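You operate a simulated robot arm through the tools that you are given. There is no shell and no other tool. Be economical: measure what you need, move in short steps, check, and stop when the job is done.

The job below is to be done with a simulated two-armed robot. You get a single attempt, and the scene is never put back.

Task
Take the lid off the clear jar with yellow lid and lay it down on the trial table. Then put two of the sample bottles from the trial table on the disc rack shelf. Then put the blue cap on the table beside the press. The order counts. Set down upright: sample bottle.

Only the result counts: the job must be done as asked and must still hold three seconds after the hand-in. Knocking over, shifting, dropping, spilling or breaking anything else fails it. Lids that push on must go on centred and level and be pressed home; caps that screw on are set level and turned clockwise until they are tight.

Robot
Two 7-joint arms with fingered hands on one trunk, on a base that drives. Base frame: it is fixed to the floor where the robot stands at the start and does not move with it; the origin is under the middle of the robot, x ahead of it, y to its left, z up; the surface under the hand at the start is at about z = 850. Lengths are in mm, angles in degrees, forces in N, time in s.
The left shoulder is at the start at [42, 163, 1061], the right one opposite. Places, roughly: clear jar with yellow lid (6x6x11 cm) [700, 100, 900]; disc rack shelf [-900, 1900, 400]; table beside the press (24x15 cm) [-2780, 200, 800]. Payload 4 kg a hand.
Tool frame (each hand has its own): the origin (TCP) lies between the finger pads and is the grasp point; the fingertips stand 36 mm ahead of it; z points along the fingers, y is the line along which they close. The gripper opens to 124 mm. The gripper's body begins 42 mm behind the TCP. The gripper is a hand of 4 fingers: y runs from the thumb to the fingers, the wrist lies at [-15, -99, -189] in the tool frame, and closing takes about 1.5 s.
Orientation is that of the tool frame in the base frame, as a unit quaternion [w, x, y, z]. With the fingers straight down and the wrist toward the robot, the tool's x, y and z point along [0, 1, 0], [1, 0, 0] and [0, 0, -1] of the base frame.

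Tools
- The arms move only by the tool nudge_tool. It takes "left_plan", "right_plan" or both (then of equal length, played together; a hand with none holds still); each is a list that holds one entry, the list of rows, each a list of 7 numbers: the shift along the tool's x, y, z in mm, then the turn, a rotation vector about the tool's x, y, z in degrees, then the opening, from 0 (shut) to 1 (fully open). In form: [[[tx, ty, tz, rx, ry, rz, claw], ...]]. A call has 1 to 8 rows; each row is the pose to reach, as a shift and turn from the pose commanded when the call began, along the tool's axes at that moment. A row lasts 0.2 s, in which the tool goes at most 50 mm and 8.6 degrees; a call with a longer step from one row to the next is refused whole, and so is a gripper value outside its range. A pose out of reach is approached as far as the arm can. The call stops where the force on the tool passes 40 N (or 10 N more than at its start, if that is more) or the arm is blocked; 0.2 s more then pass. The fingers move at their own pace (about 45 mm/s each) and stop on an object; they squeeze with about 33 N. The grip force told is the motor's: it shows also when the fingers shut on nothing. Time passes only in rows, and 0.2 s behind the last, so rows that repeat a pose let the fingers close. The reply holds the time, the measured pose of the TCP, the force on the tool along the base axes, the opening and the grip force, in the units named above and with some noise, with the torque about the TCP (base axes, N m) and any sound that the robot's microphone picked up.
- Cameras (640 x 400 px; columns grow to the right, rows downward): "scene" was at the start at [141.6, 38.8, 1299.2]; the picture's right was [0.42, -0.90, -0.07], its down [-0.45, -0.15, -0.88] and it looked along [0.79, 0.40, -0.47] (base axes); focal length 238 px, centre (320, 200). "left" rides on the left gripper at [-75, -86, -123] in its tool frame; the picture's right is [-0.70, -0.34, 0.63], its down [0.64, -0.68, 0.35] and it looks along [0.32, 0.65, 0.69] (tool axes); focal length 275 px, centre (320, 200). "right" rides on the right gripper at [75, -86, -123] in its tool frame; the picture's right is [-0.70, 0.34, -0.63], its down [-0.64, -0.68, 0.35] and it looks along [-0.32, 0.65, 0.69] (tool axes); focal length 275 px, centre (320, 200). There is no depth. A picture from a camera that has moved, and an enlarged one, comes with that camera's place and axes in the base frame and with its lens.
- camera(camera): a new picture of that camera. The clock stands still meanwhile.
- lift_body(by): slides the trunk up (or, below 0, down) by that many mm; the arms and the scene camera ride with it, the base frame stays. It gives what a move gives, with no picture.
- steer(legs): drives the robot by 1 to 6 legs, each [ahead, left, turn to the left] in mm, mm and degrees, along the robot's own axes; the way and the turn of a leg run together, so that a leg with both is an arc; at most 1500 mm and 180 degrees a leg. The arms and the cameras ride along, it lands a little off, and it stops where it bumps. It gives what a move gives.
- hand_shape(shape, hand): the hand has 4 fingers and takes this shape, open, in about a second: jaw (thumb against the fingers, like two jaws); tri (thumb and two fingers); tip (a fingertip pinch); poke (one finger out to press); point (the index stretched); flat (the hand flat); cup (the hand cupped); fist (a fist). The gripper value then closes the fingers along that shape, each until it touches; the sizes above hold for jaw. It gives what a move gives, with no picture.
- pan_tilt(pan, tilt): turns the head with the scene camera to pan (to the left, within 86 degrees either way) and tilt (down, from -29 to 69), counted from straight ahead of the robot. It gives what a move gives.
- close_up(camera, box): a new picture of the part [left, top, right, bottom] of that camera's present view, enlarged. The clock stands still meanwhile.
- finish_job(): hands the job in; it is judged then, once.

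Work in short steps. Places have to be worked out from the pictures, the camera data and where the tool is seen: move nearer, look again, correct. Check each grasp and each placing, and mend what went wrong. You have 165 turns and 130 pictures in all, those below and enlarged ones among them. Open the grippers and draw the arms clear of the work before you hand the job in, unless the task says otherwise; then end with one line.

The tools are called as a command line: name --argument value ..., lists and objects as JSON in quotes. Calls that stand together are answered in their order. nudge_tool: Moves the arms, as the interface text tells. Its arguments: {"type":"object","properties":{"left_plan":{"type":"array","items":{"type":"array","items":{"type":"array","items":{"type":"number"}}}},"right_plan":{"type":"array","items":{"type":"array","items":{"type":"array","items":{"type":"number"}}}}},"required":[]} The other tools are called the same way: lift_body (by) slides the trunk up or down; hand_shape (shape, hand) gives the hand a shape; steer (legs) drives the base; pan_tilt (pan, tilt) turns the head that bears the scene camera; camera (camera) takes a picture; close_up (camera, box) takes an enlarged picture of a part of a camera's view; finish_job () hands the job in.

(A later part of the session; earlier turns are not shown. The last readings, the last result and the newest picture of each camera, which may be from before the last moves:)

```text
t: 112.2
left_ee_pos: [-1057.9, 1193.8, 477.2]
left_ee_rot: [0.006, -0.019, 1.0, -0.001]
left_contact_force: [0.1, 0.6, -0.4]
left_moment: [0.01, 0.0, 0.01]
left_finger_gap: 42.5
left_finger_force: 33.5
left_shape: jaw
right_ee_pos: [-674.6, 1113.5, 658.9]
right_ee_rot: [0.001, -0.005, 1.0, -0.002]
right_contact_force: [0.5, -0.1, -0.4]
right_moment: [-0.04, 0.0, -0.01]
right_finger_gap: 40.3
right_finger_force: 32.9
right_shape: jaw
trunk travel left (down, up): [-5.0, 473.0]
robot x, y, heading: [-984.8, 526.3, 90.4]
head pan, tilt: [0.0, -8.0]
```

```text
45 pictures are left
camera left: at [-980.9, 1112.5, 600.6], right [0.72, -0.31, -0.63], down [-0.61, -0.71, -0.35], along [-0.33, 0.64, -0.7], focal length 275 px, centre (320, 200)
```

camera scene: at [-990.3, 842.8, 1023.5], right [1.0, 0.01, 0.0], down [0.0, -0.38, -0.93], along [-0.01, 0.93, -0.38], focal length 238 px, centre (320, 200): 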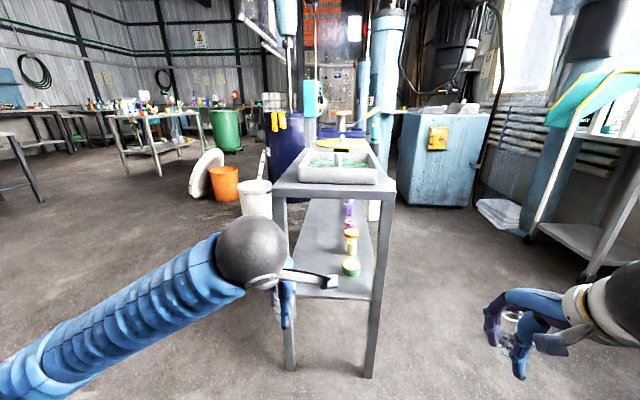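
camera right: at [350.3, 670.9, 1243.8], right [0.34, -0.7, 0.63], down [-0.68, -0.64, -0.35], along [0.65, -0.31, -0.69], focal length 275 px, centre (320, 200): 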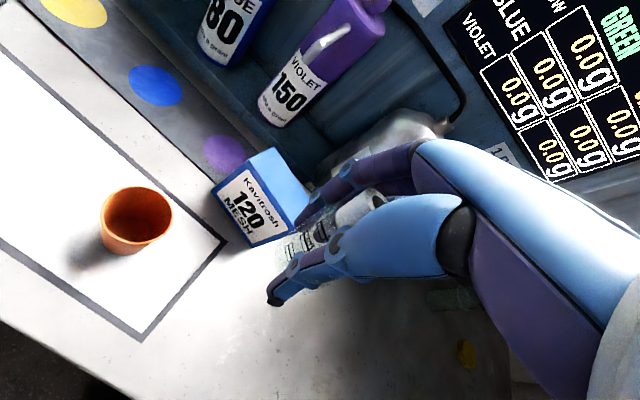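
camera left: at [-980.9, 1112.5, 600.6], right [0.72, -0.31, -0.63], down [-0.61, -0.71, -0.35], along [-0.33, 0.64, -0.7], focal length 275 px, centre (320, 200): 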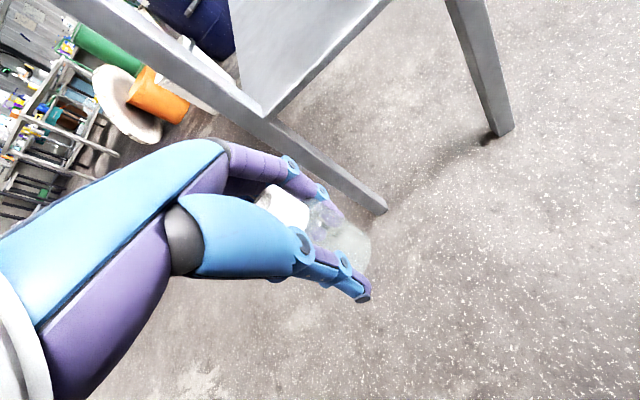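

Shelf corner at (−1098, 1500). I shift the left hand 15 mm to the right and drive ahead 300 mm, then check.

nudge_tool --left_plan '[[[-15, 0, 0, 0, 0, 0, 0.1]]]'

steer --legs '[[290, 0, 0]]'

camera --camera "left"

camera --camera "scene"

```text
t: 112.6
left_ee_pos: [-1043.8, 1195.0, 477.7]
left_ee_rot: [0.006, -0.018, 1.0, -0.001]
left_contact_force: [-0.7, 0.0, -0.3]
left_moment: [-0.02, -0.01, 0.0]
left_finger_gap: 42.7
left_finger_force: 32.8
left_shape: jaw
right_ee_pos: [-674.4, 1113.3, 660.0]
right_ee_rot: [0.0, -0.007, 1.0, -0.001]
right_contact_force: [0.4, 0.6, -1.1]
right_moment: [-0.04, 0.0, 0.02]
right_finger_gap: 40.4
right_finger_force: 33.2
right_shape: jaw
trunk travel left (down, up): [-5.0, 473.0]
robot x, y, heading: [-986.0, 528.3, 90.4]
head pan, tilt: [0.0, -8.0]
```

```text
t: 114.6
left_ee_pos: [-1048.2, 1486.3, 478.4]
left_ee_rot: [0.006, -0.02, 1.0, -0.001]
left_contact_force: [0.6, -0.6, -0.5]
left_moment: [0.0, 0.02, -0.07]
left_finger_gap: 42.6
left_finger_force: 33.1
left_shape: jaw
right_ee_pos: [-678.3, 1406.5, 659.6]
right_ee_rot: [0.0, -0.007, 1.0, -0.001]
right_contact_force: [0.2, -0.9, -0.7]
right_moment: [0.01, -0.03, -0.04]
right_finger_gap: 40.4
right_finger_force: 32.9
right_shape: jaw
trunk travel left (down, up): [-5.0, 473.0]
robot x, y, heading: [-990.2, 824.8, 90.8]
head pan, tilt: [0.0, -8.0]
```

```text
44 pictures are left
camera left: at [-970.6, 1405.0, 601.6], right [0.72, -0.31, -0.62], down [-0.61, -0.71, -0.35], along [-0.33, 0.64, -0.7], focal length 275 px, centre (320, 200)
```

left: 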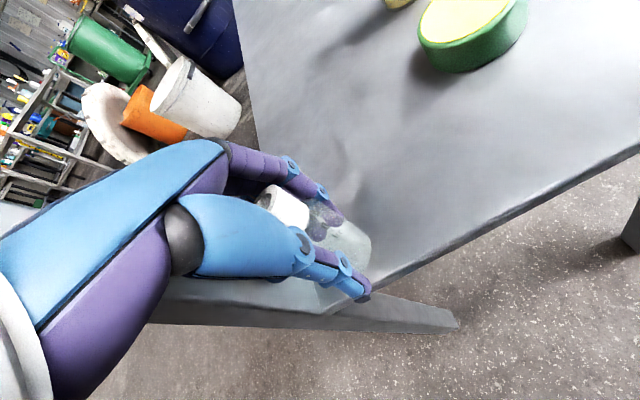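

```text
43 pictures are left
camera scene: at [-994.2, 1135.7, 1023.5], right [1.0, 0.01, 0.0], down [0.0, -0.38, -0.93], along [-0.01, 0.93, -0.38], focal length 238 px, centre (320, 200)
```

scene: 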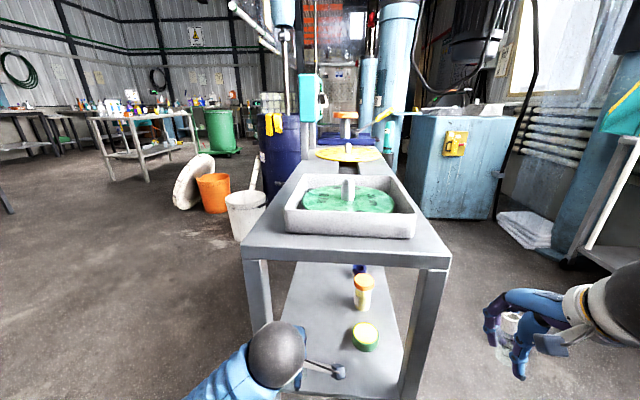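

Shelf edge here is y≈1478. I extend the left hand 55 mm forward, then lower carefully.

nudge_tool --left_plan '[[[0, 28, 0, 0, 0, 0, 0.1], [0, 56, 0, 0, 0, 0, 0.1], [0, 56, 12, 0, 0, 0, 0.1], [0, 56, 20, 0, 0, 0, 0.1], [0, 56, 25, 0, 0, 0, 0.1]]]'

camera --camera "left"

```text
t: 115.8
left_ee_pos: [-1048.1, 1542.9, 460.1]
left_ee_rot: [0.008, -0.02, 1.0, 0.004]
left_contact_force: [0.1, -10.5, 39.3]
left_moment: [0.7, -0.03, -0.02]
left_finger_gap: 44.9
left_finger_force: 33.1
left_shape: jaw
right_ee_pos: [-679.9, 1404.6, 662.6]
right_ee_rot: [0.0, -0.007, 1.0, 0.0]
right_contact_force: [-0.8, -0.2, 0.1]
right_moment: [0.0, 0.0, 0.03]
right_finger_gap: 40.5
right_finger_force: 32.6
right_shape: jaw
trunk travel left (down, up): [-5.0, 473.0]
robot x, y, heading: [-985.0, 819.4, 90.8]
head pan, tilt: [0.0, -8.0]
```

```text
42 pictures are left
camera left: at [-971.9, 1459.7, 582.9], right [0.72, -0.3, -0.63], down [-0.61, -0.7, -0.36], along [-0.33, 0.64, -0.69], focal length 275 px, centre (320, 200)
```

left: 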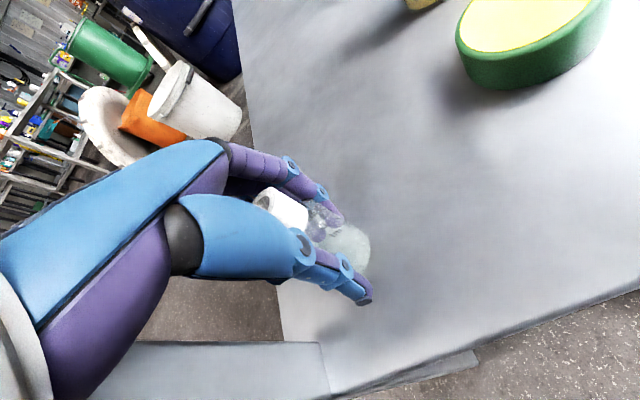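

Contact with the shelf (39 N), bottle looks upright. I ease up 3 mm and open the hand.

nudge_tool --left_plan '[[[0, 0, -3, 0, 0, 0, 0.1], [0, 0, -3, 0, 0, 0, 0.4], [0, 0, -3, 0, 0, 0, 0.6], [0, 0, -3, 0, 0, 0, 0.7], [0, 0, -3, 0, 0, 0, 0.7], [0, 0, -3, 0, 0, 0, 0.7]]]'

camera --camera "left"

```text
t: 117.2
left_ee_pos: [-1048.9, 1542.7, 456.4]
left_ee_rot: [0.006, -0.019, 1.0, -0.001]
left_contact_force: [0.4, 0.7, 0.1]
left_moment: [0.0, -0.01, -0.02]
left_finger_gap: 86.4
left_finger_force: 0.0
left_shape: jaw
right_ee_pos: [-679.8, 1407.1, 660.5]
right_ee_rot: [0.0, -0.007, 1.0, 0.0]
right_contact_force: [0.7, 0.6, -1.0]
right_moment: [-0.03, -0.01, -0.01]
right_finger_gap: 40.5
right_finger_force: 33.0
right_shape: jaw
trunk travel left (down, up): [-5.0, 473.0]
robot x, y, heading: [-988.5, 820.9, 90.6]
head pan, tilt: [0.0, -8.0]
```

```text
41 pictures are left
camera left: at [-972.3, 1461.2, 579.6], right [0.72, -0.31, -0.63], down [-0.61, -0.71, -0.35], along [-0.33, 0.64, -0.7], focal length 275 px, centre (320, 200)
```

left: 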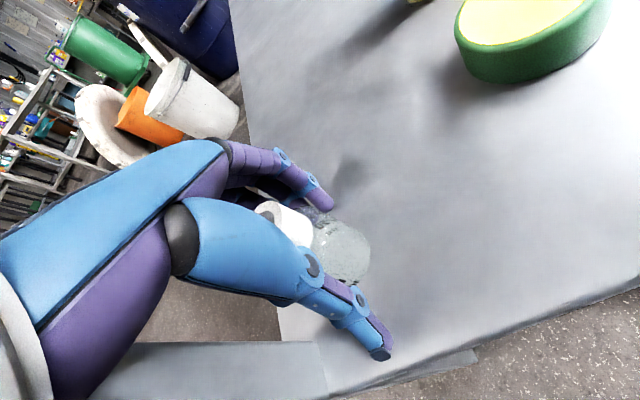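

The bottle stands upright. To avoid the wrist meeting the tabletop, I open wider, slide the hand sideways 80 mm and then pull it back out.

nudge_tool --left_plan '[[[0, 0, 0, 0, 0, 0, 0.9], [0, 0, -4, 0, 0, 0, 0.9], [-15, 0, -6, 0, 0, 0, 0.9], [-40, 0, -6, 0, 0, 0, 0.9], [-80, 0, -6, 0, 0, 0, 0.9], [-80, -45, -6, 0, 0, 0, 0.9], [-80, -90, -6, 0, 0, 0, 0.9]]]'

camera --camera "left"

```text
t: 118.8
left_ee_pos: [-967.7, 1454.0, 464.0]
left_ee_rot: [0.006, -0.02, 1.0, -0.001]
left_contact_force: [-0.7, -0.2, -0.6]
left_moment: [0.02, -0.01, 0.01]
left_finger_gap: 111.7
left_finger_force: 0.0
left_shape: jaw
right_ee_pos: [-678.8, 1406.7, 661.0]
right_ee_rot: [-0.001, -0.007, 1.0, 0.0]
right_contact_force: [0.2, 0.1, -0.3]
right_moment: [-0.01, 0.02, 0.01]
right_finger_gap: 40.1
right_finger_force: 33.0
right_shape: jaw
trunk travel left (down, up): [-5.0, 473.0]
robot x, y, heading: [-986.5, 821.7, 91.0]
head pan, tilt: [0.0, -8.0]
```

```text
40 pictures are left
camera left: at [-890.7, 1373.0, 586.9], right [0.72, -0.31, -0.62], down [-0.61, -0.71, -0.35], along [-0.33, 0.64, -0.7], focal length 275 px, centre (320, 200)
```

left: 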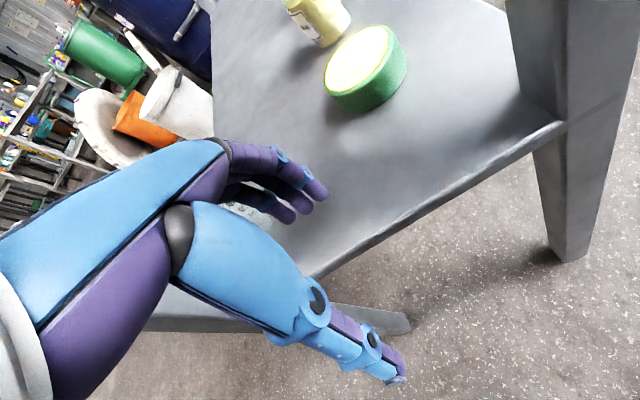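

Good. I reverse out, then move the left hand away and bring the right hand into place in front of the shelf.

steer --legs '[[-270, 0, 0]]'

nudge_tool --left_plan '[[[45, 0, -20, 0, 0, 0, 0.9], [90, 0, -40, 0, 0, 0, 0.9], [135, 0, -60, 0, 0, 0, 0.9], [180, 0, -80, 0, 0, 0, 0.9], [225, 0, -100, 0, 0, 0, 0.9], [270, 0, -120, 0, 0, 0, 0.9], [315, 0, -140, 0, 0, 0, 0.9], [360, 0, -160, 0, 0, 0, 0.9]]]'

nudge_tool --right_plan '[[[40, 5, 22, 0, 0, 0, 0.1], [80, 10, 45, 0, 0, 0, 0.1], [120, 15, 68, 0, 0, 0, 0.1], [160, 20, 90, 0, 0, 0, 0.1], [200, 25, 112, 0, 0, 0, 0.1], [240, 30, 135, 0, 0, 0, 0.1], [270, 35, 160, 0, 0, 0, 0.1], [285, 40, 180, 0, 0, 0, 0.1]]]'

camera --camera "scene"

camera --camera "right"

```text
t: 120.7
left_ee_pos: [-966.2, 1177.5, 463.6]
left_ee_rot: [0.006, -0.02, 1.0, -0.001]
left_contact_force: [-0.2, 0.9, 0.5]
left_moment: [-0.02, -0.01, 0.01]
left_finger_gap: 111.6
left_finger_force: 0.0
left_shape: jaw
right_ee_pos: [-677.0, 1130.6, 659.6]
right_ee_rot: [0.0, -0.009, 1.0, -0.001]
right_contact_force: [-0.4, 1.1, -1.1]
right_moment: [0.0, 0.0, 0.02]
right_finger_gap: 40.1
right_finger_force: 32.8
right_shape: jaw
trunk travel left (down, up): [-5.0, 473.0]
robot x, y, heading: [-986.4, 542.5, 90.7]
head pan, tilt: [0.0, -8.0]
```

```text
t: 122.0
left_ee_pos: [-1275.8, 1168.3, 558.8]
left_ee_rot: [-0.1, -0.054, 0.994, 0.001]
left_contact_force: [0.2, 0.7, 0.9]
left_moment: [0.0, -0.02, 0.0]
left_finger_gap: 111.5
left_finger_force: 0.0
left_shape: jaw
left hand out of reach, approached as far as the arm can: row 6
right_ee_pos: [-678.7, 1131.5, 662.6]
right_ee_rot: [0.0, -0.008, 1.0, 0.001]
right_contact_force: [-0.5, 0.5, 0.4]
right_moment: [0.0, 0.01, 0.03]
right_finger_gap: 40.3
right_finger_force: 33.4
right_shape: jaw
trunk travel left (down, up): [-5.0, 473.0]
robot x, y, heading: [-985.0, 547.6, 91.1]
head pan, tilt: [0.0, -8.0]
stopped in row 6 (left hand): the arm was blocked; the commanded pose is now the measured one
```

```text
t: 123.8
left_ee_pos: [-1275.6, 1167.2, 555.4]
left_ee_rot: [-0.099, -0.055, 0.994, 0.0]
left_contact_force: [-0.3, 0.0, 0.2]
left_moment: [-0.01, -0.01, -0.01]
left_finger_gap: 111.5
left_finger_force: 0.1
left_shape: jaw
right_ee_pos: [-965.0, 1167.0, 480.1]
right_ee_rot: [-0.001, -0.009, 1.0, -0.002]
right_contact_force: [0.7, -0.7, 0.0]
right_moment: [0.01, 0.01, -0.01]
right_finger_gap: 40.4
right_finger_force: 32.9
right_shape: jaw
trunk travel left (down, up): [-5.0, 473.0]
robot x, y, heading: [-984.4, 545.8, 91.0]
head pan, tilt: [0.0, -8.0]
```

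```text
39 pictures are left
camera scene: at [-992.1, 859.5, 1023.4], right [1.0, 0.02, 0.0], down [0.01, -0.38, -0.93], along [-0.02, 0.93, -0.38], focal length 238 px, centre (320, 200)
```

scene: 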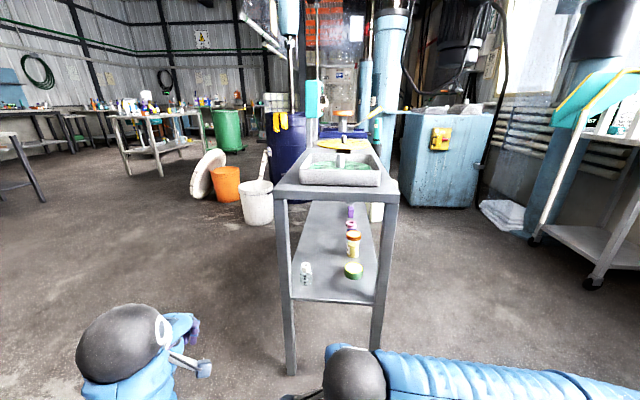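

```text
38 pictures are left
camera right: at [-1037.4, 1079.8, 602.7], right [0.69, 0.35, 0.63], down [0.66, -0.67, -0.34], along [0.3, 0.65, -0.69], focal length 275 px, centre (320, 200)
```

right: 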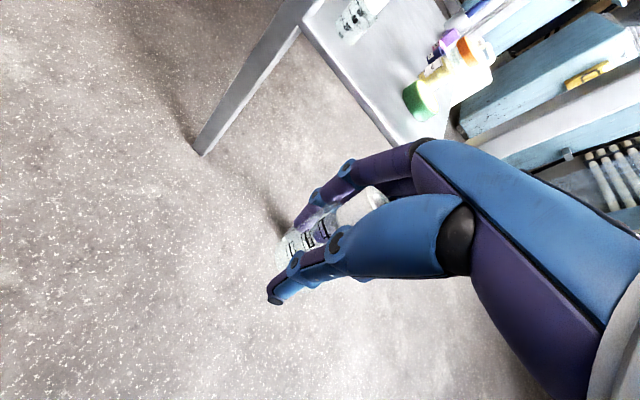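

Bottle 1 stands on the shelf. I drive ahead 290 mm with the right hand at x≈−965.

steer --legs '[[290, 0, 0]]'

camera --camera "right"

```text
t: 125.8
left_ee_pos: [-1282.6, 1458.5, 556.8]
left_ee_rot: [-0.099, -0.056, 0.994, 0.0]
left_contact_force: [-0.1, 0.7, -0.1]
left_moment: [-0.01, 0.02, 0.02]
left_finger_gap: 111.6
left_finger_force: 0.0
left_shape: jaw
right_ee_pos: [-970.6, 1458.8, 481.2]
right_ee_rot: [0.0, -0.01, 1.0, -0.001]
right_contact_force: [-0.1, -0.1, -0.8]
right_moment: [0.0, -0.01, -0.02]
right_finger_gap: 40.1
right_finger_force: 33.3
right_shape: jaw
trunk travel left (down, up): [-5.0, 473.0]
robot x, y, heading: [-988.8, 833.4, 91.0]
head pan, tilt: [0.0, -8.0]
```

```text
37 pictures are left
camera right: at [-1043.8, 1371.1, 603.3], right [0.69, 0.35, 0.63], down [0.66, -0.67, -0.34], along [0.3, 0.65, -0.69], focal length 275 px, centre (320, 200)
```

right: 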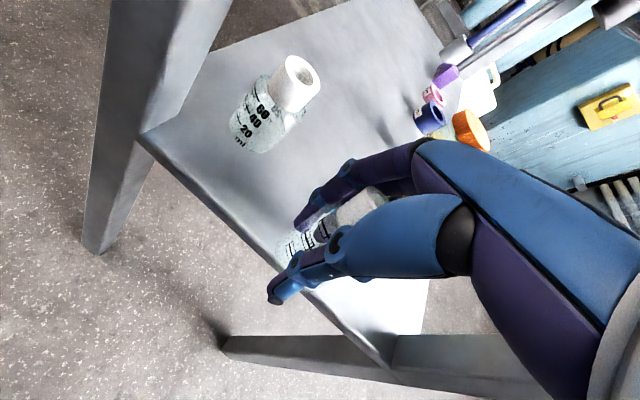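

Bottle 1 at (−1055, 1567). I extend the right hand 58 mm and lower to the shelf.

nudge_tool --right_plan '[[[-5, 28, 0, 0, 0, 0, 0.1], [-8, 58, 0, 0, 0, 0, 0.1], [-8, 58, 10, 0, 0, 0, 0.1], [-8, 58, 17, 0, 0, 0, 0.1], [-8, 58, 21, 0, 0, 0, 0.1]]]'

```text
t: 127.0
left_ee_pos: [-1282.4, 1459.0, 557.5]
left_ee_rot: [-0.099, -0.056, 0.993, 0.001]
left_contact_force: [-0.6, 0.2, 0.1]
left_moment: [0.03, -0.01, 0.02]
left_finger_gap: 111.4
left_finger_force: 0.1
left_shape: jaw
right_ee_pos: [-963.7, 1516.6, 461.6]
right_ee_rot: [-0.001, -0.01, 1.0, 0.0]
right_contact_force: [0.7, -2.6, 11.9]
right_moment: [0.16, -0.07, 0.0]
right_finger_gap: 40.2
right_finger_force: 33.3
right_shape: jaw
trunk travel left (down, up): [-5.0, 473.0]
robot x, y, heading: [-991.8, 835.7, 91.1]
head pan, tilt: [0.0, -8.0]
```

Contact at 12 N. I go 1 mm lower and open the right hand.

nudge_tool --right_plan '[[[0, 0, 0, 0, 0, 0, 0.1], [0, 0, 0, 0, 0, 0, 0.4], [0, 0, 0, 0, 0, 0, 0.55], [0, 0, 0, 0, 0, 0, 0.7], [0, 0, 0, 0, 0, 0, 0.7], [0, 0, 0, 0, 0, 0, 0.7]]]'

camera --camera "right"

```text
t: 128.4
left_ee_pos: [-1281.9, 1459.8, 555.7]
left_ee_rot: [-0.099, -0.057, 0.994, -0.001]
left_contact_force: [0.5, -0.2, -0.6]
left_moment: [0.01, 0.02, -0.01]
left_finger_gap: 111.5
left_finger_force: 0.1
left_shape: jaw
right_ee_pos: [-963.3, 1516.4, 458.9]
right_ee_rot: [0.0, -0.01, 1.0, 0.0]
right_contact_force: [0.5, -0.5, 0.0]
right_moment: [0.06, -0.03, 0.03]
right_finger_gap: 86.2
right_finger_force: 0.1
right_shape: jaw
trunk travel left (down, up): [-5.0, 473.0]
robot x, y, heading: [-987.4, 836.2, 91.1]
head pan, tilt: [0.0, -8.0]
```

```text
36 pictures are left
camera right: at [-1036.4, 1429.4, 581.9], right [0.69, 0.35, 0.63], down [0.66, -0.67, -0.34], along [0.3, 0.65, -0.69], focal length 275 px, centre (320, 200)
```

right: 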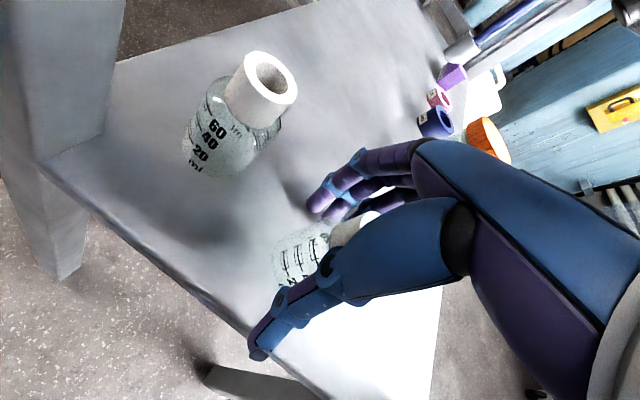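

Bottle 2 stands upright. I slide the right hand sideways (+x) and pull it out.

nudge_tool --right_plan '[[[0, 0, -5, 0, 0, 0, 0.72], [-20, 0, -7, 0, 0, 0, 0.72], [-40, 0, -7, 0, 0, 0, 0.72], [-57, 0, -7, 0, 0, 0, 0.72]]]'

camera --camera "right"

```text
t: 129.4
left_ee_pos: [-1282.9, 1458.0, 555.4]
left_ee_rot: [-0.099, -0.056, 0.994, 0.0]
left_contact_force: [-0.9, 0.2, 0.1]
left_moment: [0.02, -0.01, 0.01]
left_finger_gap: 111.4
left_finger_force: 0.1
left_shape: jaw
right_ee_pos: [-906.7, 1516.9, 465.6]
right_ee_rot: [0.0, -0.01, 1.0, -0.002]
right_contact_force: [-0.4, -1.1, 0.4]
right_moment: [0.03, -0.03, 0.04]
right_finger_gap: 89.4
right_finger_force: 0.2
right_shape: jaw
trunk travel left (down, up): [-5.0, 473.0]
robot x, y, heading: [-989.3, 834.3, 91.1]
head pan, tilt: [0.0, -8.0]
```

```text
35 pictures are left
camera right: at [-979.9, 1429.7, 588.9], right [0.69, 0.35, 0.63], down [0.66, -0.67, -0.34], along [0.3, 0.65, -0.69], focal length 275 px, centre (320, 200)
```

right: 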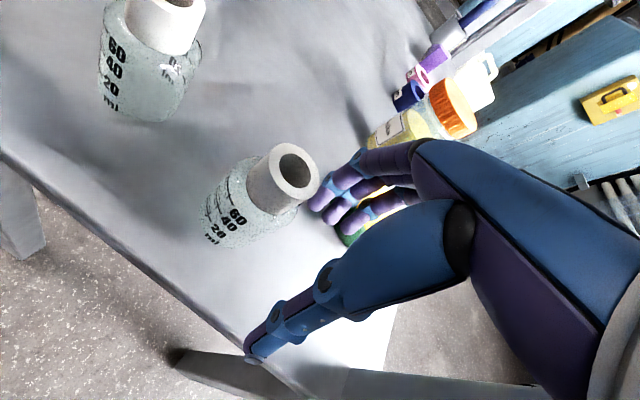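

Fingers are tight between bottle 2 (≈−950, 1525) and the green lid. I rise 15 mm to clear the lid, move 20 mm further right, then back out.

nudge_tool --right_plan '[[[0, 0, -8, 0, 0, 0, 0.72], [0, 0, -16, 0, 0, 0, 0.72], [-10, 0, -16, 0, 0, 0, 0.72], [-20, 0, -16, 0, 0, 0, 0.72], [-20, -15, -16, 0, 0, 0, 0.72], [-20, -40, -16, 0, 0, 0, 0.72], [-20, -80, -16, 0, 0, 0, 0.72]]]'

camera --camera "right"

```text
t: 131.0
left_ee_pos: [-1284.2, 1459.6, 556.6]
left_ee_rot: [-0.098, -0.056, 0.994, 0.0]
left_contact_force: [0.9, -0.3, 0.3]
left_moment: [-0.01, -0.02, -0.04]
left_finger_gap: 111.5
left_finger_force: 0.0
left_shape: jaw
right_ee_pos: [-885.0, 1438.4, 481.5]
right_ee_rot: [0.0, -0.011, 1.0, -0.003]
right_contact_force: [-0.9, 0.3, -0.3]
right_moment: [0.03, 0.02, 0.0]
right_finger_gap: 89.3
right_finger_force: 0.1
right_shape: jaw
trunk travel left (down, up): [-5.0, 473.0]
robot x, y, heading: [-989.8, 837.3, 91.4]
head pan, tilt: [0.0, -8.0]
```

```text
34 pictures are left
camera right: at [-957.3, 1350.7, 604.0], right [0.69, 0.35, 0.63], down [0.66, -0.67, -0.34], along [0.3, 0.65, -0.69], focal length 275 px, centre (320, 200)
```

right: 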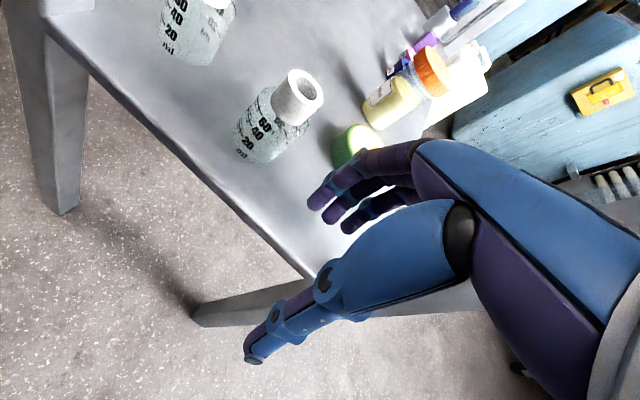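

Both bottles stand. Before leaving I enlarge the blue item on the shelf to decide which object is "the blue cap".

close_up --camera "right" --box '[330, 0, 490, 180]'

steer --legs '[[-270, 0, 0]]'

close_up --camera "scene" --box '[270, 160, 420, 310]'

```text
2.22 times, centred on (410, 90) of right
camera zoom: at [-957.3, 1350.7, 604.0], right [0.69, 0.35, 0.63], down [0.66, -0.67, -0.34], along [0.3, 0.65, -0.69], focal length 612 px, centre (120, 444)
```

zoom: 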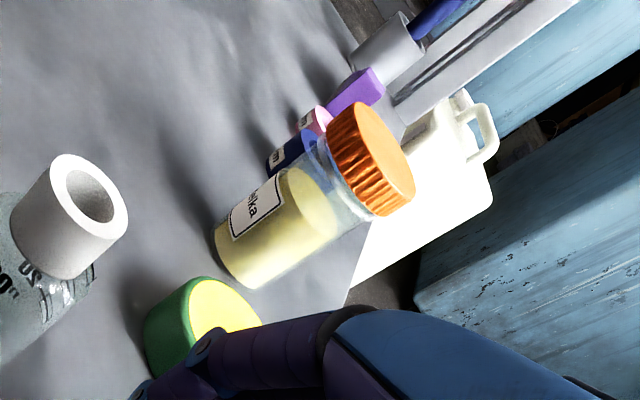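

```text
t: 132.9
left_ee_pos: [-1275.6, 1187.4, 556.7]
left_ee_rot: [-0.099, -0.056, 0.994, 0.0]
left_contact_force: [-0.7, 0.3, 0.0]
left_moment: [0.01, 0.02, -0.02]
left_finger_gap: 111.7
left_finger_force: 0.0
left_shape: jaw
right_ee_pos: [-877.5, 1166.2, 482.3]
right_ee_rot: [-0.001, -0.008, 1.0, -0.001]
right_contact_force: [0.6, 0.2, -0.6]
right_moment: [-0.02, 0.02, 0.02]
right_finger_gap: 88.9
right_finger_force: 0.1
right_shape: jaw
trunk travel left (down, up): [-5.0, 473.0]
robot x, y, heading: [-987.3, 563.0, 91.0]
head pan, tilt: [0.0, -8.0]
```

```text
2.67 times, centred on (345, 235) of scene
camera zoom: at [-992.5, 878.9, 1023.6], right [1.0, 0.02, 0.0], down [0.01, -0.38, -0.93], along [-0.02, 0.93, -0.38], focal length 636 px, centre (253, 107)
```

zoom: 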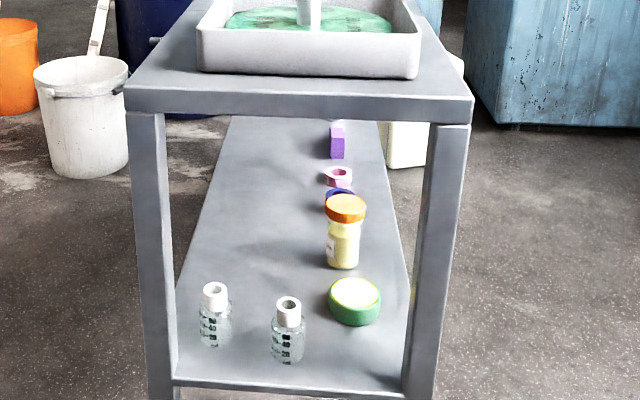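

The shelf's blue and pink items are tape rolls; the blue cap is the small cylinder on the trial table. I raise the trunk and hands for the return trip.

lift_body --by 400

nudge_tool --left_plan '[[[0, 0, -40, 0, 0, 0, 0.9], [0, 0, -80, 0, 0, 0, 0.9], [0, 0, -120, 0, 0, 0, 0.9], [0, 0, -160, 0, 0, 0, 0.9], [0, 0, -200, 0, 0, 0, 0.9], [0, 0, -230, 0, 0, 0, 0.9]]]' --right_plan '[[[0, 0, -45, 0, 0, 0, 0.72], [0, 0, -90, 0, 0, 0, 0.72], [0, 0, -135, 0, 0, 0, 0.72], [0, 0, -180, 0, 0, 0, 0.72], [0, 0, -225, 0, 0, 0, 0.72], [0, 0, -270, 0, 0, 0, 0.72]]]'

steer --legs '[[-130, 0, 0], [0, -760, 0], [0, 0, -91]]'

```text
t: 136.7
left_ee_pos: [-1274.6, 1189.3, 960.1]
left_ee_rot: [-0.097, -0.054, 0.994, 0.003]
left_contact_force: [-0.2, -0.9, -0.4]
left_moment: [-0.01, 0.03, -0.01]
left_finger_gap: 111.5
left_finger_force: 0.1
left_shape: jaw
right_ee_pos: [-877.6, 1166.9, 880.7]
right_ee_rot: [0.001, -0.009, 1.0, 0.0]
right_contact_force: [0.0, 0.0, 0.4]
right_moment: [-0.02, -0.04, 0.01]
right_finger_gap: 89.2
right_finger_force: 0.1
right_shape: jaw
trunk travel left (down, up): [-405.0, 73.0]
robot x, y, heading: [-986.0, 564.3, 91.1]
head pan, tilt: [0.0, -8.0]
```

```text
t: 138.3
left_ee_pos: [-1281.6, 1209.9, 1164.8]
left_ee_rot: [-0.134, -0.086, 0.987, 0.005]
left_contact_force: [-0.3, 0.3, -0.7]
left_moment: [0.03, -0.02, 0.0]
left_finger_gap: 111.6
left_finger_force: 0.0
left_shape: jaw
left hand out of reach, approached as far as the arm can: row 5, 6
right_ee_pos: [-875.7, 1165.3, 1151.3]
right_ee_rot: [0.0, -0.01, 1.0, -0.002]
right_contact_force: [-0.3, -0.6, 0.0]
right_moment: [-0.02, -0.02, 0.0]
right_finger_gap: 89.1
right_finger_force: 0.1
right_shape: jaw
trunk travel left (down, up): [-405.0, 73.0]
robot x, y, heading: [-985.4, 564.6, 91.1]
head pan, tilt: [0.0, -8.0]
stopped in row 6 (left hand): the arm was blocked; the commanded pose is now the measured one
```

```text
t: 147.2
left_ee_pos: [427.4, 726.6, 1165.0]
left_ee_rot: [-0.091, 0.649, 0.749, 0.098]
left_contact_force: [0.2, -0.8, 0.5]
left_moment: [-0.01, 0.03, -0.04]
left_finger_gap: 111.7
left_finger_force: 0.1
left_shape: jaw
right_ee_pos: [374.7, 323.6, 1151.0]
right_ee_rot: [-0.001, 0.71, 0.704, -0.001]
right_contact_force: [0.2, -0.4, 0.7]
right_moment: [-0.01, 0.03, 0.02]
right_finger_gap: 89.2
right_finger_force: 0.1
right_shape: jaw
trunk travel left (down, up): [-405.0, 73.0]
robot x, y, heading: [-226.1, 451.9, -1.0]
head pan, tilt: [0.0, -8.0]
```

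Back by the table. I drive right to face the cap's end and look down.

steer --legs '[[0, -640, 1], [90, 0, 0]]'

camera --camera "right"

pan_tilt --pan 0 --tilt 40

camera --camera "scene"

```text
t: 150.4
left_ee_pos: [480.1, 408.4, 1196.0]
left_ee_rot: [-0.2, 0.354, 0.9, 0.154]
left_contact_force: [-3.3, 4.6, 2.4]
left_moment: [-0.38, -0.26, -0.15]
left_finger_gap: 111.7
left_finger_force: 0.1
left_shape: jaw
right_ee_pos: [610.0, -11.7, 1099.4]
right_ee_rot: [-0.058, 0.47, 0.88, 0.037]
right_contact_force: [-0.7, 5.8, 0.6]
right_moment: [-0.48, 0.04, -0.05]
right_finger_gap: 89.5
right_finger_force: 0.1
right_shape: jaw
trunk travel left (down, up): [-405.0, 73.0]
robot x, y, heading: [-17.0, -60.4, 27.1]
head pan, tilt: [0.0, -8.0]
stopped in leg 1: the robot was blocked; the commanded pose is now the measured one
```

```text
31 pictures are left
camera right: at [505.9, -12.4, 1230.7], right [0.71, -0.46, 0.54], down [-0.24, -0.87, -0.44], along [0.67, 0.18, -0.72], focal length 275 px, centre (320, 200)
```

right: 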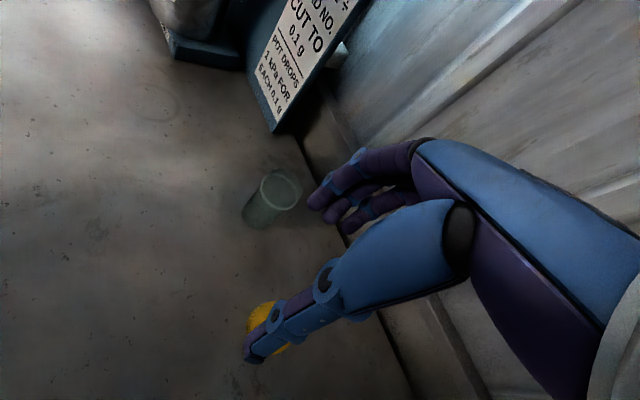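

```text
t: 151.5
left_ee_pos: [467.6, 373.0, 1194.6]
left_ee_rot: [-0.176, 0.394, 0.89, 0.148]
left_contact_force: [0.4, -0.2, 1.2]
left_moment: [-0.03, 0.0, -0.01]
left_finger_gap: 111.6
left_finger_force: 0.1
left_shape: jaw
right_ee_pos: [564.1, -45.1, 1106.3]
right_ee_rot: [-0.047, 0.499, 0.865, 0.03]
right_contact_force: [0.3, -0.1, 1.0]
right_moment: [0.03, 0.0, 0.01]
right_finger_gap: 89.5
right_finger_force: 0.2
right_shape: jaw
trunk travel left (down, up): [-405.0, 73.0]
robot x, y, heading: [-52.7, -81.0, 22.3]
head pan, tilt: [0.0, 40.0]
```

```text
30 pictures are left
camera scene: at [26.7, -35.9, 1467.0], right [0.39, -0.92, 0.01], down [-0.6, -0.26, -0.75], along [0.7, 0.29, -0.66], focal length 238 px, centre (320, 200)
```

scene: 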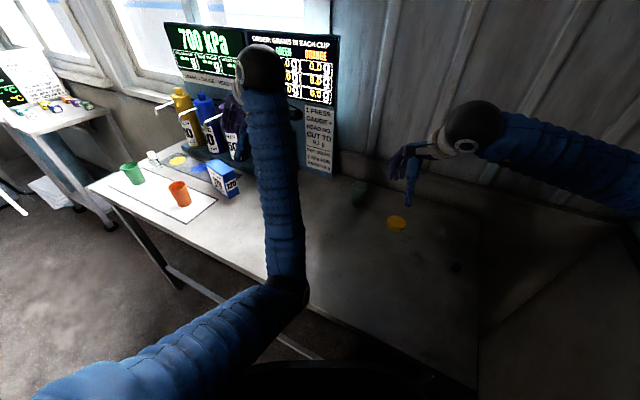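

The right elbow probably met the partition at the right; the robot slewed to 22° but everything on the table still stands, and the cap is at ≈(550, −250). I move left a bit and straighten.

steer --legs '[[0, 110, 0], [0, 0, -22]]'

camera --camera "right"

```text
t: 153.8
left_ee_pos: [532.5, 359.3, 1202.6]
left_ee_rot: [-0.158, 0.495, 0.837, 0.174]
left_contact_force: [1.0, -0.6, -0.3]
left_moment: [0.02, 0.02, 0.0]
left_finger_gap: 111.4
left_finger_force: 0.1
left_shape: jaw
right_ee_pos: [528.6, -65.1, 1112.0]
right_ee_rot: [-0.043, 0.594, 0.802, 0.041]
right_contact_force: [0.0, 0.8, -0.1]
right_moment: [0.02, 0.01, -0.02]
right_finger_gap: 89.2
right_finger_force: 0.0
right_shape: jaw
trunk travel left (down, up): [-405.0, 73.0]
robot x, y, heading: [-68.1, 40.0, 9.8]
head pan, tilt: [0.0, 40.0]
stopped in leg 2: the robot was blocked; the commanded pose is now the measured one
```

```text
29 pictures are left
camera right: at [427.0, -32.4, 1240.6], right [0.54, -0.64, 0.55], down [-0.47, -0.77, -0.43], along [0.7, -0.03, -0.71], focal length 275 px, centre (320, 200)
```

right: 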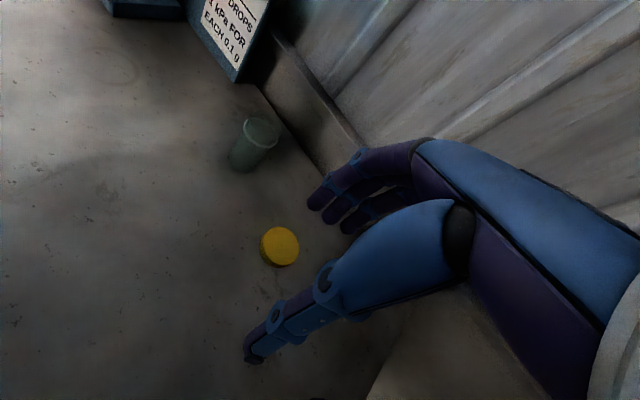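

Still blocked at 10°. I look right to see what the right arm is touching.

pan_tilt --pan -55 --tilt 35

camera --camera "scene"

```text
t: 155.0
left_ee_pos: [531.6, 358.4, 1202.5]
left_ee_rot: [-0.158, 0.495, 0.837, 0.174]
left_contact_force: [-0.5, 0.2, -0.1]
left_moment: [0.02, 0.03, -0.05]
left_finger_gap: 111.7
left_finger_force: 0.1
left_shape: jaw
right_ee_pos: [528.1, -63.9, 1110.6]
right_ee_rot: [-0.043, 0.594, 0.802, 0.04]
right_contact_force: [-0.7, 0.9, 0.4]
right_moment: [0.01, -0.03, -0.01]
right_finger_gap: 89.2
right_finger_force: 0.1
right_shape: jaw
trunk travel left (down, up): [-405.0, 73.0]
robot x, y, heading: [-67.2, 45.2, 9.7]
head pan, tilt: [-55.0, 35.0]
```

```text
28 pictures are left
camera scene: at [-16.9, -14.6, 1476.4], right [-0.71, -0.7, 0.01], down [-0.41, 0.4, -0.82], along [0.57, -0.59, -0.58], focal length 238 px, centre (320, 200)
```

scene: 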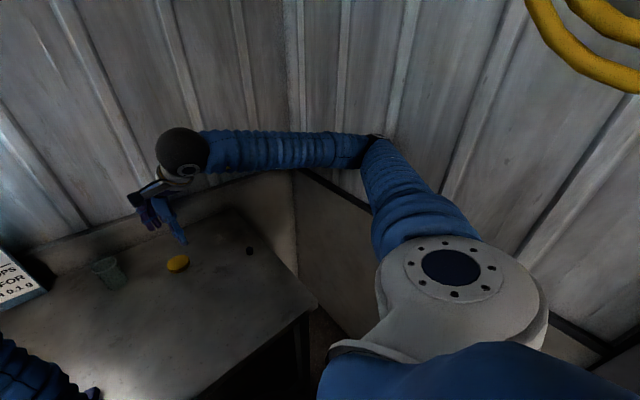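

The right elbow sticks out into the corrugated side wall. I back off and move left, straighten, so the right arm can reach the cap more extended.

steer --legs '[[0, 60, 0], [-170, 0, 0], [0, 0, -10]]'

camera --camera "right"

```text
t: 157.7
left_ee_pos: [420.9, 344.1, 1194.5]
left_ee_rot: [-0.148, 0.541, 0.809, 0.174]
left_contact_force: [-1.7, 2.4, 0.3]
left_moment: [-0.19, -0.1, -0.06]
left_finger_gap: 111.6
left_finger_force: 0.1
left_shape: jaw
right_ee_pos: [369.4, -71.8, 1107.7]
right_ee_rot: [-0.043, 0.632, 0.773, 0.036]
right_contact_force: [2.3, -0.8, -0.3]
right_moment: [0.15, 0.08, 0.02]
right_finger_gap: 89.6
right_finger_force: 0.1
right_shape: jaw
trunk travel left (down, up): [-405.0, 73.0]
robot x, y, heading: [-216.9, 81.4, 3.1]
head pan, tilt: [-55.0, 35.0]
```

```text
27 pictures are left
camera right: at [272.7, -28.9, 1237.3], right [0.48, -0.68, 0.55], down [-0.55, -0.72, -0.42], along [0.69, -0.1, -0.72], focal length 275 px, centre (320, 200)
```

right: 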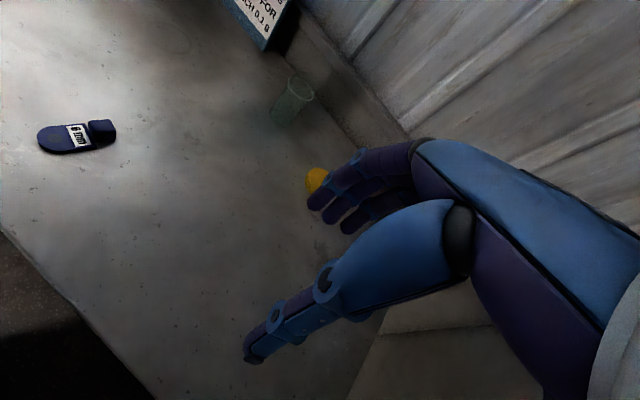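

Robot at (−217, 81). I stretch the right hand out to above the cap at about (550, −252), levelling it on the way.

nudge_tool --right_plan '[[[-36, 24, 0, 0, -1, 2.5, 0.6], [-73, 47, 6, 0, -2, 5, 0.6], [-109, 71, 12, 0, -3.2, 7.5, 0.6], [-145, 94, 18, 0, -4.3, 10, 0.6], [-181, 118, 26, 0, -5.4, 12.5, 0.6], [-217, 141, 34, 0, -6.5, 15, 0.6]]]'

camera --camera "right"

```text
t: 159.3
left_ee_pos: [417.0, 357.9, 1199.7]
left_ee_rot: [-0.152, 0.526, 0.818, 0.177]
left_contact_force: [0.1, -0.4, 0.0]
left_moment: [0.0, -0.03, 0.0]
left_finger_gap: 111.3
left_finger_force: 0.0
left_shape: jaw
right_ee_pos: [567.6, -224.9, 1053.2]
right_ee_rot: [-0.004, 0.715, 0.699, 0.0]
right_contact_force: [-0.2, -0.7, 0.6]
right_moment: [0.0, 0.0, 0.02]
right_finger_gap: 74.5
right_finger_force: 0.1
right_shape: jaw
trunk travel left (down, up): [-405.0, 73.0]
robot x, y, heading: [-206.8, 79.6, 5.3]
head pan, tilt: [-55.0, 35.0]
stopped in row 6 (right hand): the arm was blocked; the commanded pose is now the measured one
```

```text
26 pictures are left
camera right: at [483.7, -149.8, 1177.4], right [0.32, -0.71, 0.63], down [-0.7, -0.63, -0.35], along [0.64, -0.33, -0.7], focal length 275 px, centre (320, 200)
```

right: 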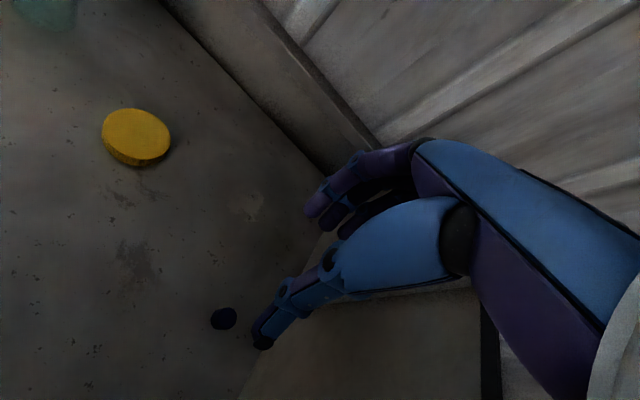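

Cap at (549, −249). The elbow still brushes the wall; I shift the base 70 mm left and re-reach.

steer --legs '[[0, 75, 0]]'

```text
t: 160.4
left_ee_pos: [412.7, 419.9, 1201.5]
left_ee_rot: [-0.154, 0.525, 0.817, 0.18]
left_contact_force: [-0.3, 0.9, 0.0]
left_moment: [-0.03, 0.02, -0.06]
left_finger_gap: 111.6
left_finger_force: 0.0
left_shape: jaw
right_ee_pos: [560.8, -165.6, 1048.1]
right_ee_rot: [-0.008, 0.717, 0.697, 0.001]
right_contact_force: [-0.2, 1.0, 0.0]
right_moment: [-0.08, -0.02, -0.02]
right_finger_gap: 74.4
right_finger_force: 0.0
right_shape: jaw
trunk travel left (down, up): [-405.0, 73.0]
robot x, y, heading: [-214.1, 157.6, 5.3]
head pan, tilt: [-55.0, 35.0]
```

nudge_tool --right_plan '[[[-28, -3, 23, 0, 0, 0, 0.6], [-56, -6, 46, 0, 0, 0, 0.6], [-83, -10, 68, 0, 0, 0, 0.6]]]'

camera --camera "right"

```text
t: 161.2
left_ee_pos: [414.5, 415.7, 1201.0]
left_ee_rot: [-0.156, 0.525, 0.817, 0.181]
left_contact_force: [0.1, -0.3, -1.0]
left_moment: [0.02, -0.03, -0.03]
left_finger_gap: 111.8
left_finger_force: 0.0
left_shape: jaw
right_ee_pos: [546.8, -252.4, 976.8]
right_ee_rot: [-0.009, 0.716, 0.698, 0.003]
right_contact_force: [0.4, -0.4, -0.4]
right_moment: [0.03, 0.04, 0.01]
right_finger_gap: 74.5
right_finger_force: 0.0
right_shape: jaw
trunk travel left (down, up): [-405.0, 73.0]
robot x, y, heading: [-214.0, 152.8, 5.2]
head pan, tilt: [-55.0, 35.0]
```

```text
25 pictures are left
camera right: at [464.4, -177.1, 1101.6], right [0.32, -0.72, 0.62], down [-0.7, -0.62, -0.35], along [0.63, -0.32, -0.7], focal length 275 px, centre (320, 200)
```

right: 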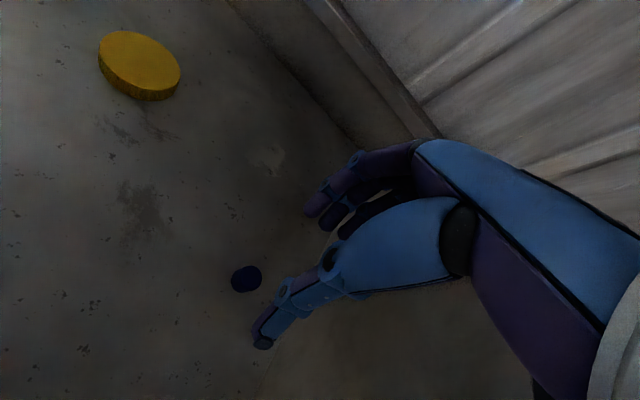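

Centred on the cap (546, −250). I descend to z≈890 and close.

nudge_tool --right_plan '[[[2, 0, 40, 0, 0, 0, 0.6], [2, 0, 75, 0, 0, 0, 0.6], [2, 0, 87, 0, 0, 0, 0.6], [2, 0, 87, 0, 0, 0, 0], [2, 0, 87, 0, 0, 0, 0], [2, 0, 87, 0, 0, 0, 0], [2, 0, 87, 0, 0, 0, 0], [2, 0, 87, 0, 0, 0, 0]]]'

camera --camera "right"

```text
t: 163.0
left_ee_pos: [413.1, 417.0, 1202.7]
left_ee_rot: [-0.155, 0.525, 0.817, 0.181]
left_contact_force: [-0.4, -0.6, 0.5]
left_moment: [0.04, 0.03, 0.01]
left_finger_gap: 111.8
left_finger_force: 0.1
left_shape: jaw
right_ee_pos: [547.7, -248.4, 890.8]
right_ee_rot: [-0.008, 0.717, 0.697, 0.001]
right_contact_force: [-1.5, 0.8, 2.6]
right_moment: [-0.01, 0.02, -0.01]
right_finger_gap: 6.0
right_finger_force: 21.7
right_shape: jaw
trunk travel left (down, up): [-405.0, 73.0]
robot x, y, heading: [-215.0, 154.1, 5.1]
head pan, tilt: [-55.0, 35.0]
```

```text
24 pictures are left
camera right: at [464.6, -172.3, 1015.3], right [0.32, -0.71, 0.62], down [-0.7, -0.62, -0.35], along [0.63, -0.32, -0.7], focal length 275 px, centre (320, 200)
```

right: 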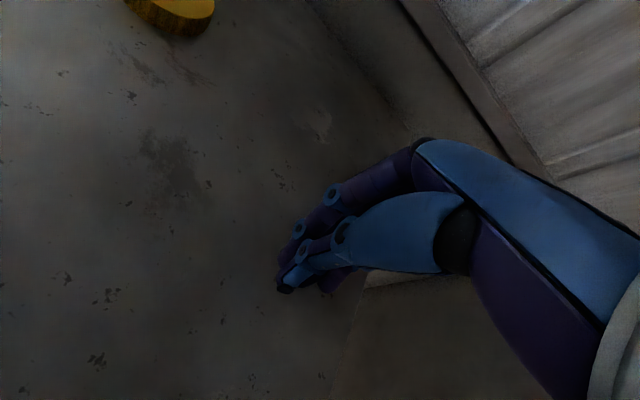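

Gap only 6 mm – the cap may not be between the pads. I enlarge the view.

close_up --camera "right" --box '[230, 180, 430, 310]'

```text
3.08 times, centred on (330, 245) of right
camera zoom: at [464.6, -172.3, 1015.3], right [0.32, -0.71, 0.62], down [-0.7, -0.62, -0.35], along [0.63, -0.32, -0.7], focal length 847 px, centre (289, 62)
```

zoom: 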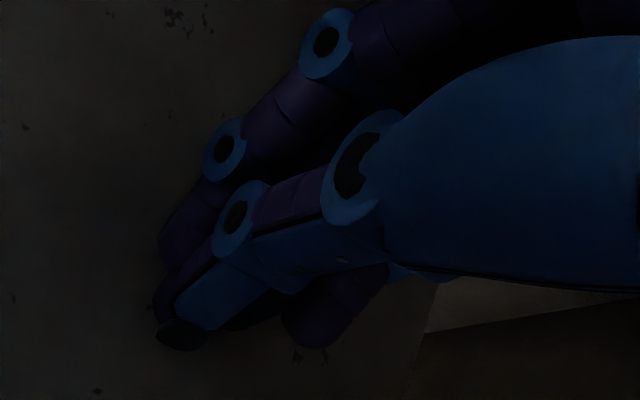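

I cannot see the cap; I open and rise a little to look for it.

nudge_tool --right_plan '[[[0, 0, 0, 0, 0, 0, 0.3], [0, 0, 0, 0, 0, 0, 0.6], [0, 0, 0, 0, 0, 0, 0.6], [0, 0, -30, 0, 0, 0, 0.6], [0, 0, -70, 0, 0, 0, 0.6]]]'

close_up --camera "right" --box '[160, 180, 360, 380]'

```text
t: 164.2
left_ee_pos: [413.4, 417.6, 1201.5]
left_ee_rot: [-0.156, 0.525, 0.817, 0.181]
left_contact_force: [0.2, 0.1, -0.3]
left_moment: [-0.01, -0.01, -0.01]
left_finger_gap: 111.5
left_finger_force: 0.0
left_shape: jaw
right_ee_pos: [547.7, -246.5, 961.8]
right_ee_rot: [-0.008, 0.718, 0.696, 0.002]
right_contact_force: [0.3, 0.4, -0.4]
right_moment: [-0.04, 0.0, 0.01]
right_finger_gap: 74.2
right_finger_force: 0.0
right_shape: jaw
trunk travel left (down, up): [-405.0, 73.0]
robot x, y, heading: [-211.8, 152.2, 5.2]
head pan, tilt: [-55.0, 35.0]
```

```text
2.00 times, centred on (260, 280) of right
camera zoom: at [465.5, -171.9, 1086.1], right [0.32, -0.71, 0.62], down [-0.7, -0.62, -0.35], along [0.63, -0.32, -0.7], focal length 551 px, centre (440, 40)
```

zoom: 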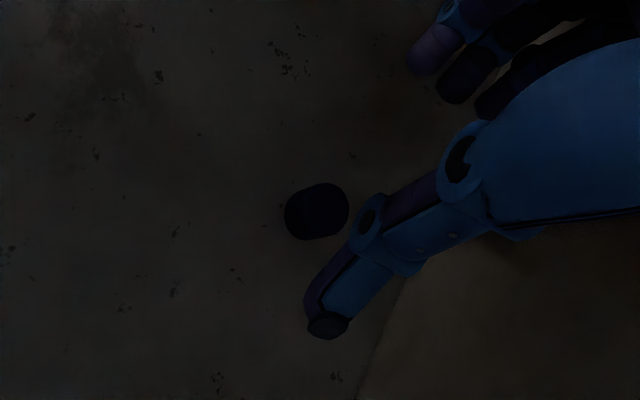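

The cap is unmoved at (544, −252): the fingertips closed above it. I pre-close to 0.35, centre, and descend until the tips touch the table.

nudge_tool --right_plan '[[[-5, -3, 20, 0, 0, 0, 0.35], [-5, -3, 40, 0, 0, 0, 0.35], [-5, -3, 60, 0, 0, 0, 0.35], [-5, -3, 68, 0, 0, 0, 0.35], [-5, -3, 74, 0, 0, 0, 0.35], [-5, -3, 79, 0, 0, 0, 0.35], [-5, -3, 84, 0, 0, 0, 0.35]]]'

close_up --camera "right" --box '[220, 180, 420, 330]'

```text
t: 165.8
left_ee_pos: [412.5, 417.8, 1202.7]
left_ee_rot: [-0.155, 0.525, 0.817, 0.181]
left_contact_force: [0.3, 0.9, 0.1]
left_moment: [0.06, -0.01, -0.01]
left_finger_gap: 111.7
left_finger_force: 0.0
left_shape: jaw
right_ee_pos: [546.1, -251.9, 886.8]
right_ee_rot: [-0.004, 0.718, 0.696, 0.008]
right_contact_force: [-11.1, 1.9, 21.3]
right_moment: [0.01, 0.6, 0.03]
right_finger_gap: 15.8
right_finger_force: 29.5
right_shape: jaw
trunk travel left (down, up): [-405.0, 73.0]
robot x, y, heading: [-212.1, 154.0, 5.1]
head pan, tilt: [-55.0, 35.0]
stopped in row 7 (right hand): the force on the tool passed its limit at 42 N (the readings are from after the stop); the commanded pose is now the measured one
```

```text
2.67 times, centred on (320, 255) of right
camera zoom: at [461.4, -177.3, 1010.1], right [0.31, -0.72, 0.62], down [-0.7, -0.62, -0.36], along [0.64, -0.32, -0.69], focal length 734 px, centre (320, 53)
```

zoom: 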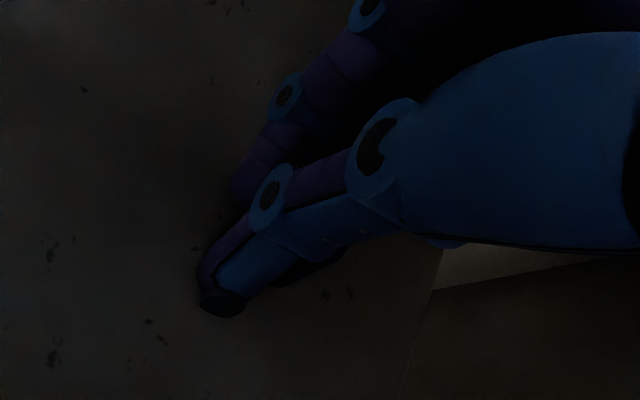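

Tips touch the table (gap 16, grip 30 N). I ease up 2 mm, close fully and read the gap.

nudge_tool --right_plan '[[[0, 0, -2, 0, 0, 0, 0.1], [0, 0, -2, 0, 0, 0, 0], [0, 0, -2, 0, 0, 0, 0], [0, 0, -2, 0, 0, 0, 0], [0, 0, -20, 0, 0, 0, 0], [0, 0, -50, 0, 0, 0, 0], [0, 0, -80, 0, 0, 0, 0]]]'

close_up --camera "right" --box '[200, 180, 420, 380]'

```text
t: 167.4
left_ee_pos: [414.1, 416.8, 1201.0]
left_ee_rot: [-0.156, 0.526, 0.817, 0.181]
left_contact_force: [0.9, 0.3, -0.8]
left_moment: [0.0, 0.01, 0.02]
left_finger_gap: 111.4
left_finger_force: 0.1
left_shape: jaw
right_ee_pos: [547.2, -252.7, 961.9]
right_ee_rot: [-0.005, 0.718, 0.696, 0.006]
right_contact_force: [-0.6, -0.3, -0.3]
right_moment: [0.01, 0.02, 0.04]
right_finger_gap: 3.3
right_finger_force: 33.3
right_shape: jaw
trunk travel left (down, up): [-405.0, 73.0]
robot x, y, heading: [-210.8, 153.7, 5.1]
head pan, tilt: [-55.0, 35.0]
```

```text
2.00 times, centred on (310, 280) of right
camera zoom: at [464.2, -178.3, 1086.2], right [0.32, -0.72, 0.62], down [-0.7, -0.62, -0.36], along [0.64, -0.32, -0.7], focal length 551 px, centre (340, 40)
```

zoom: 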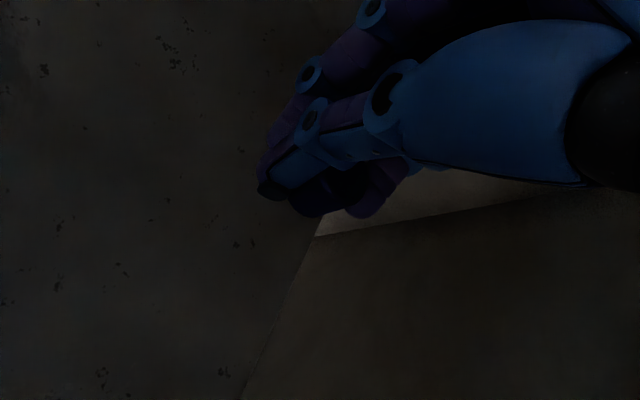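

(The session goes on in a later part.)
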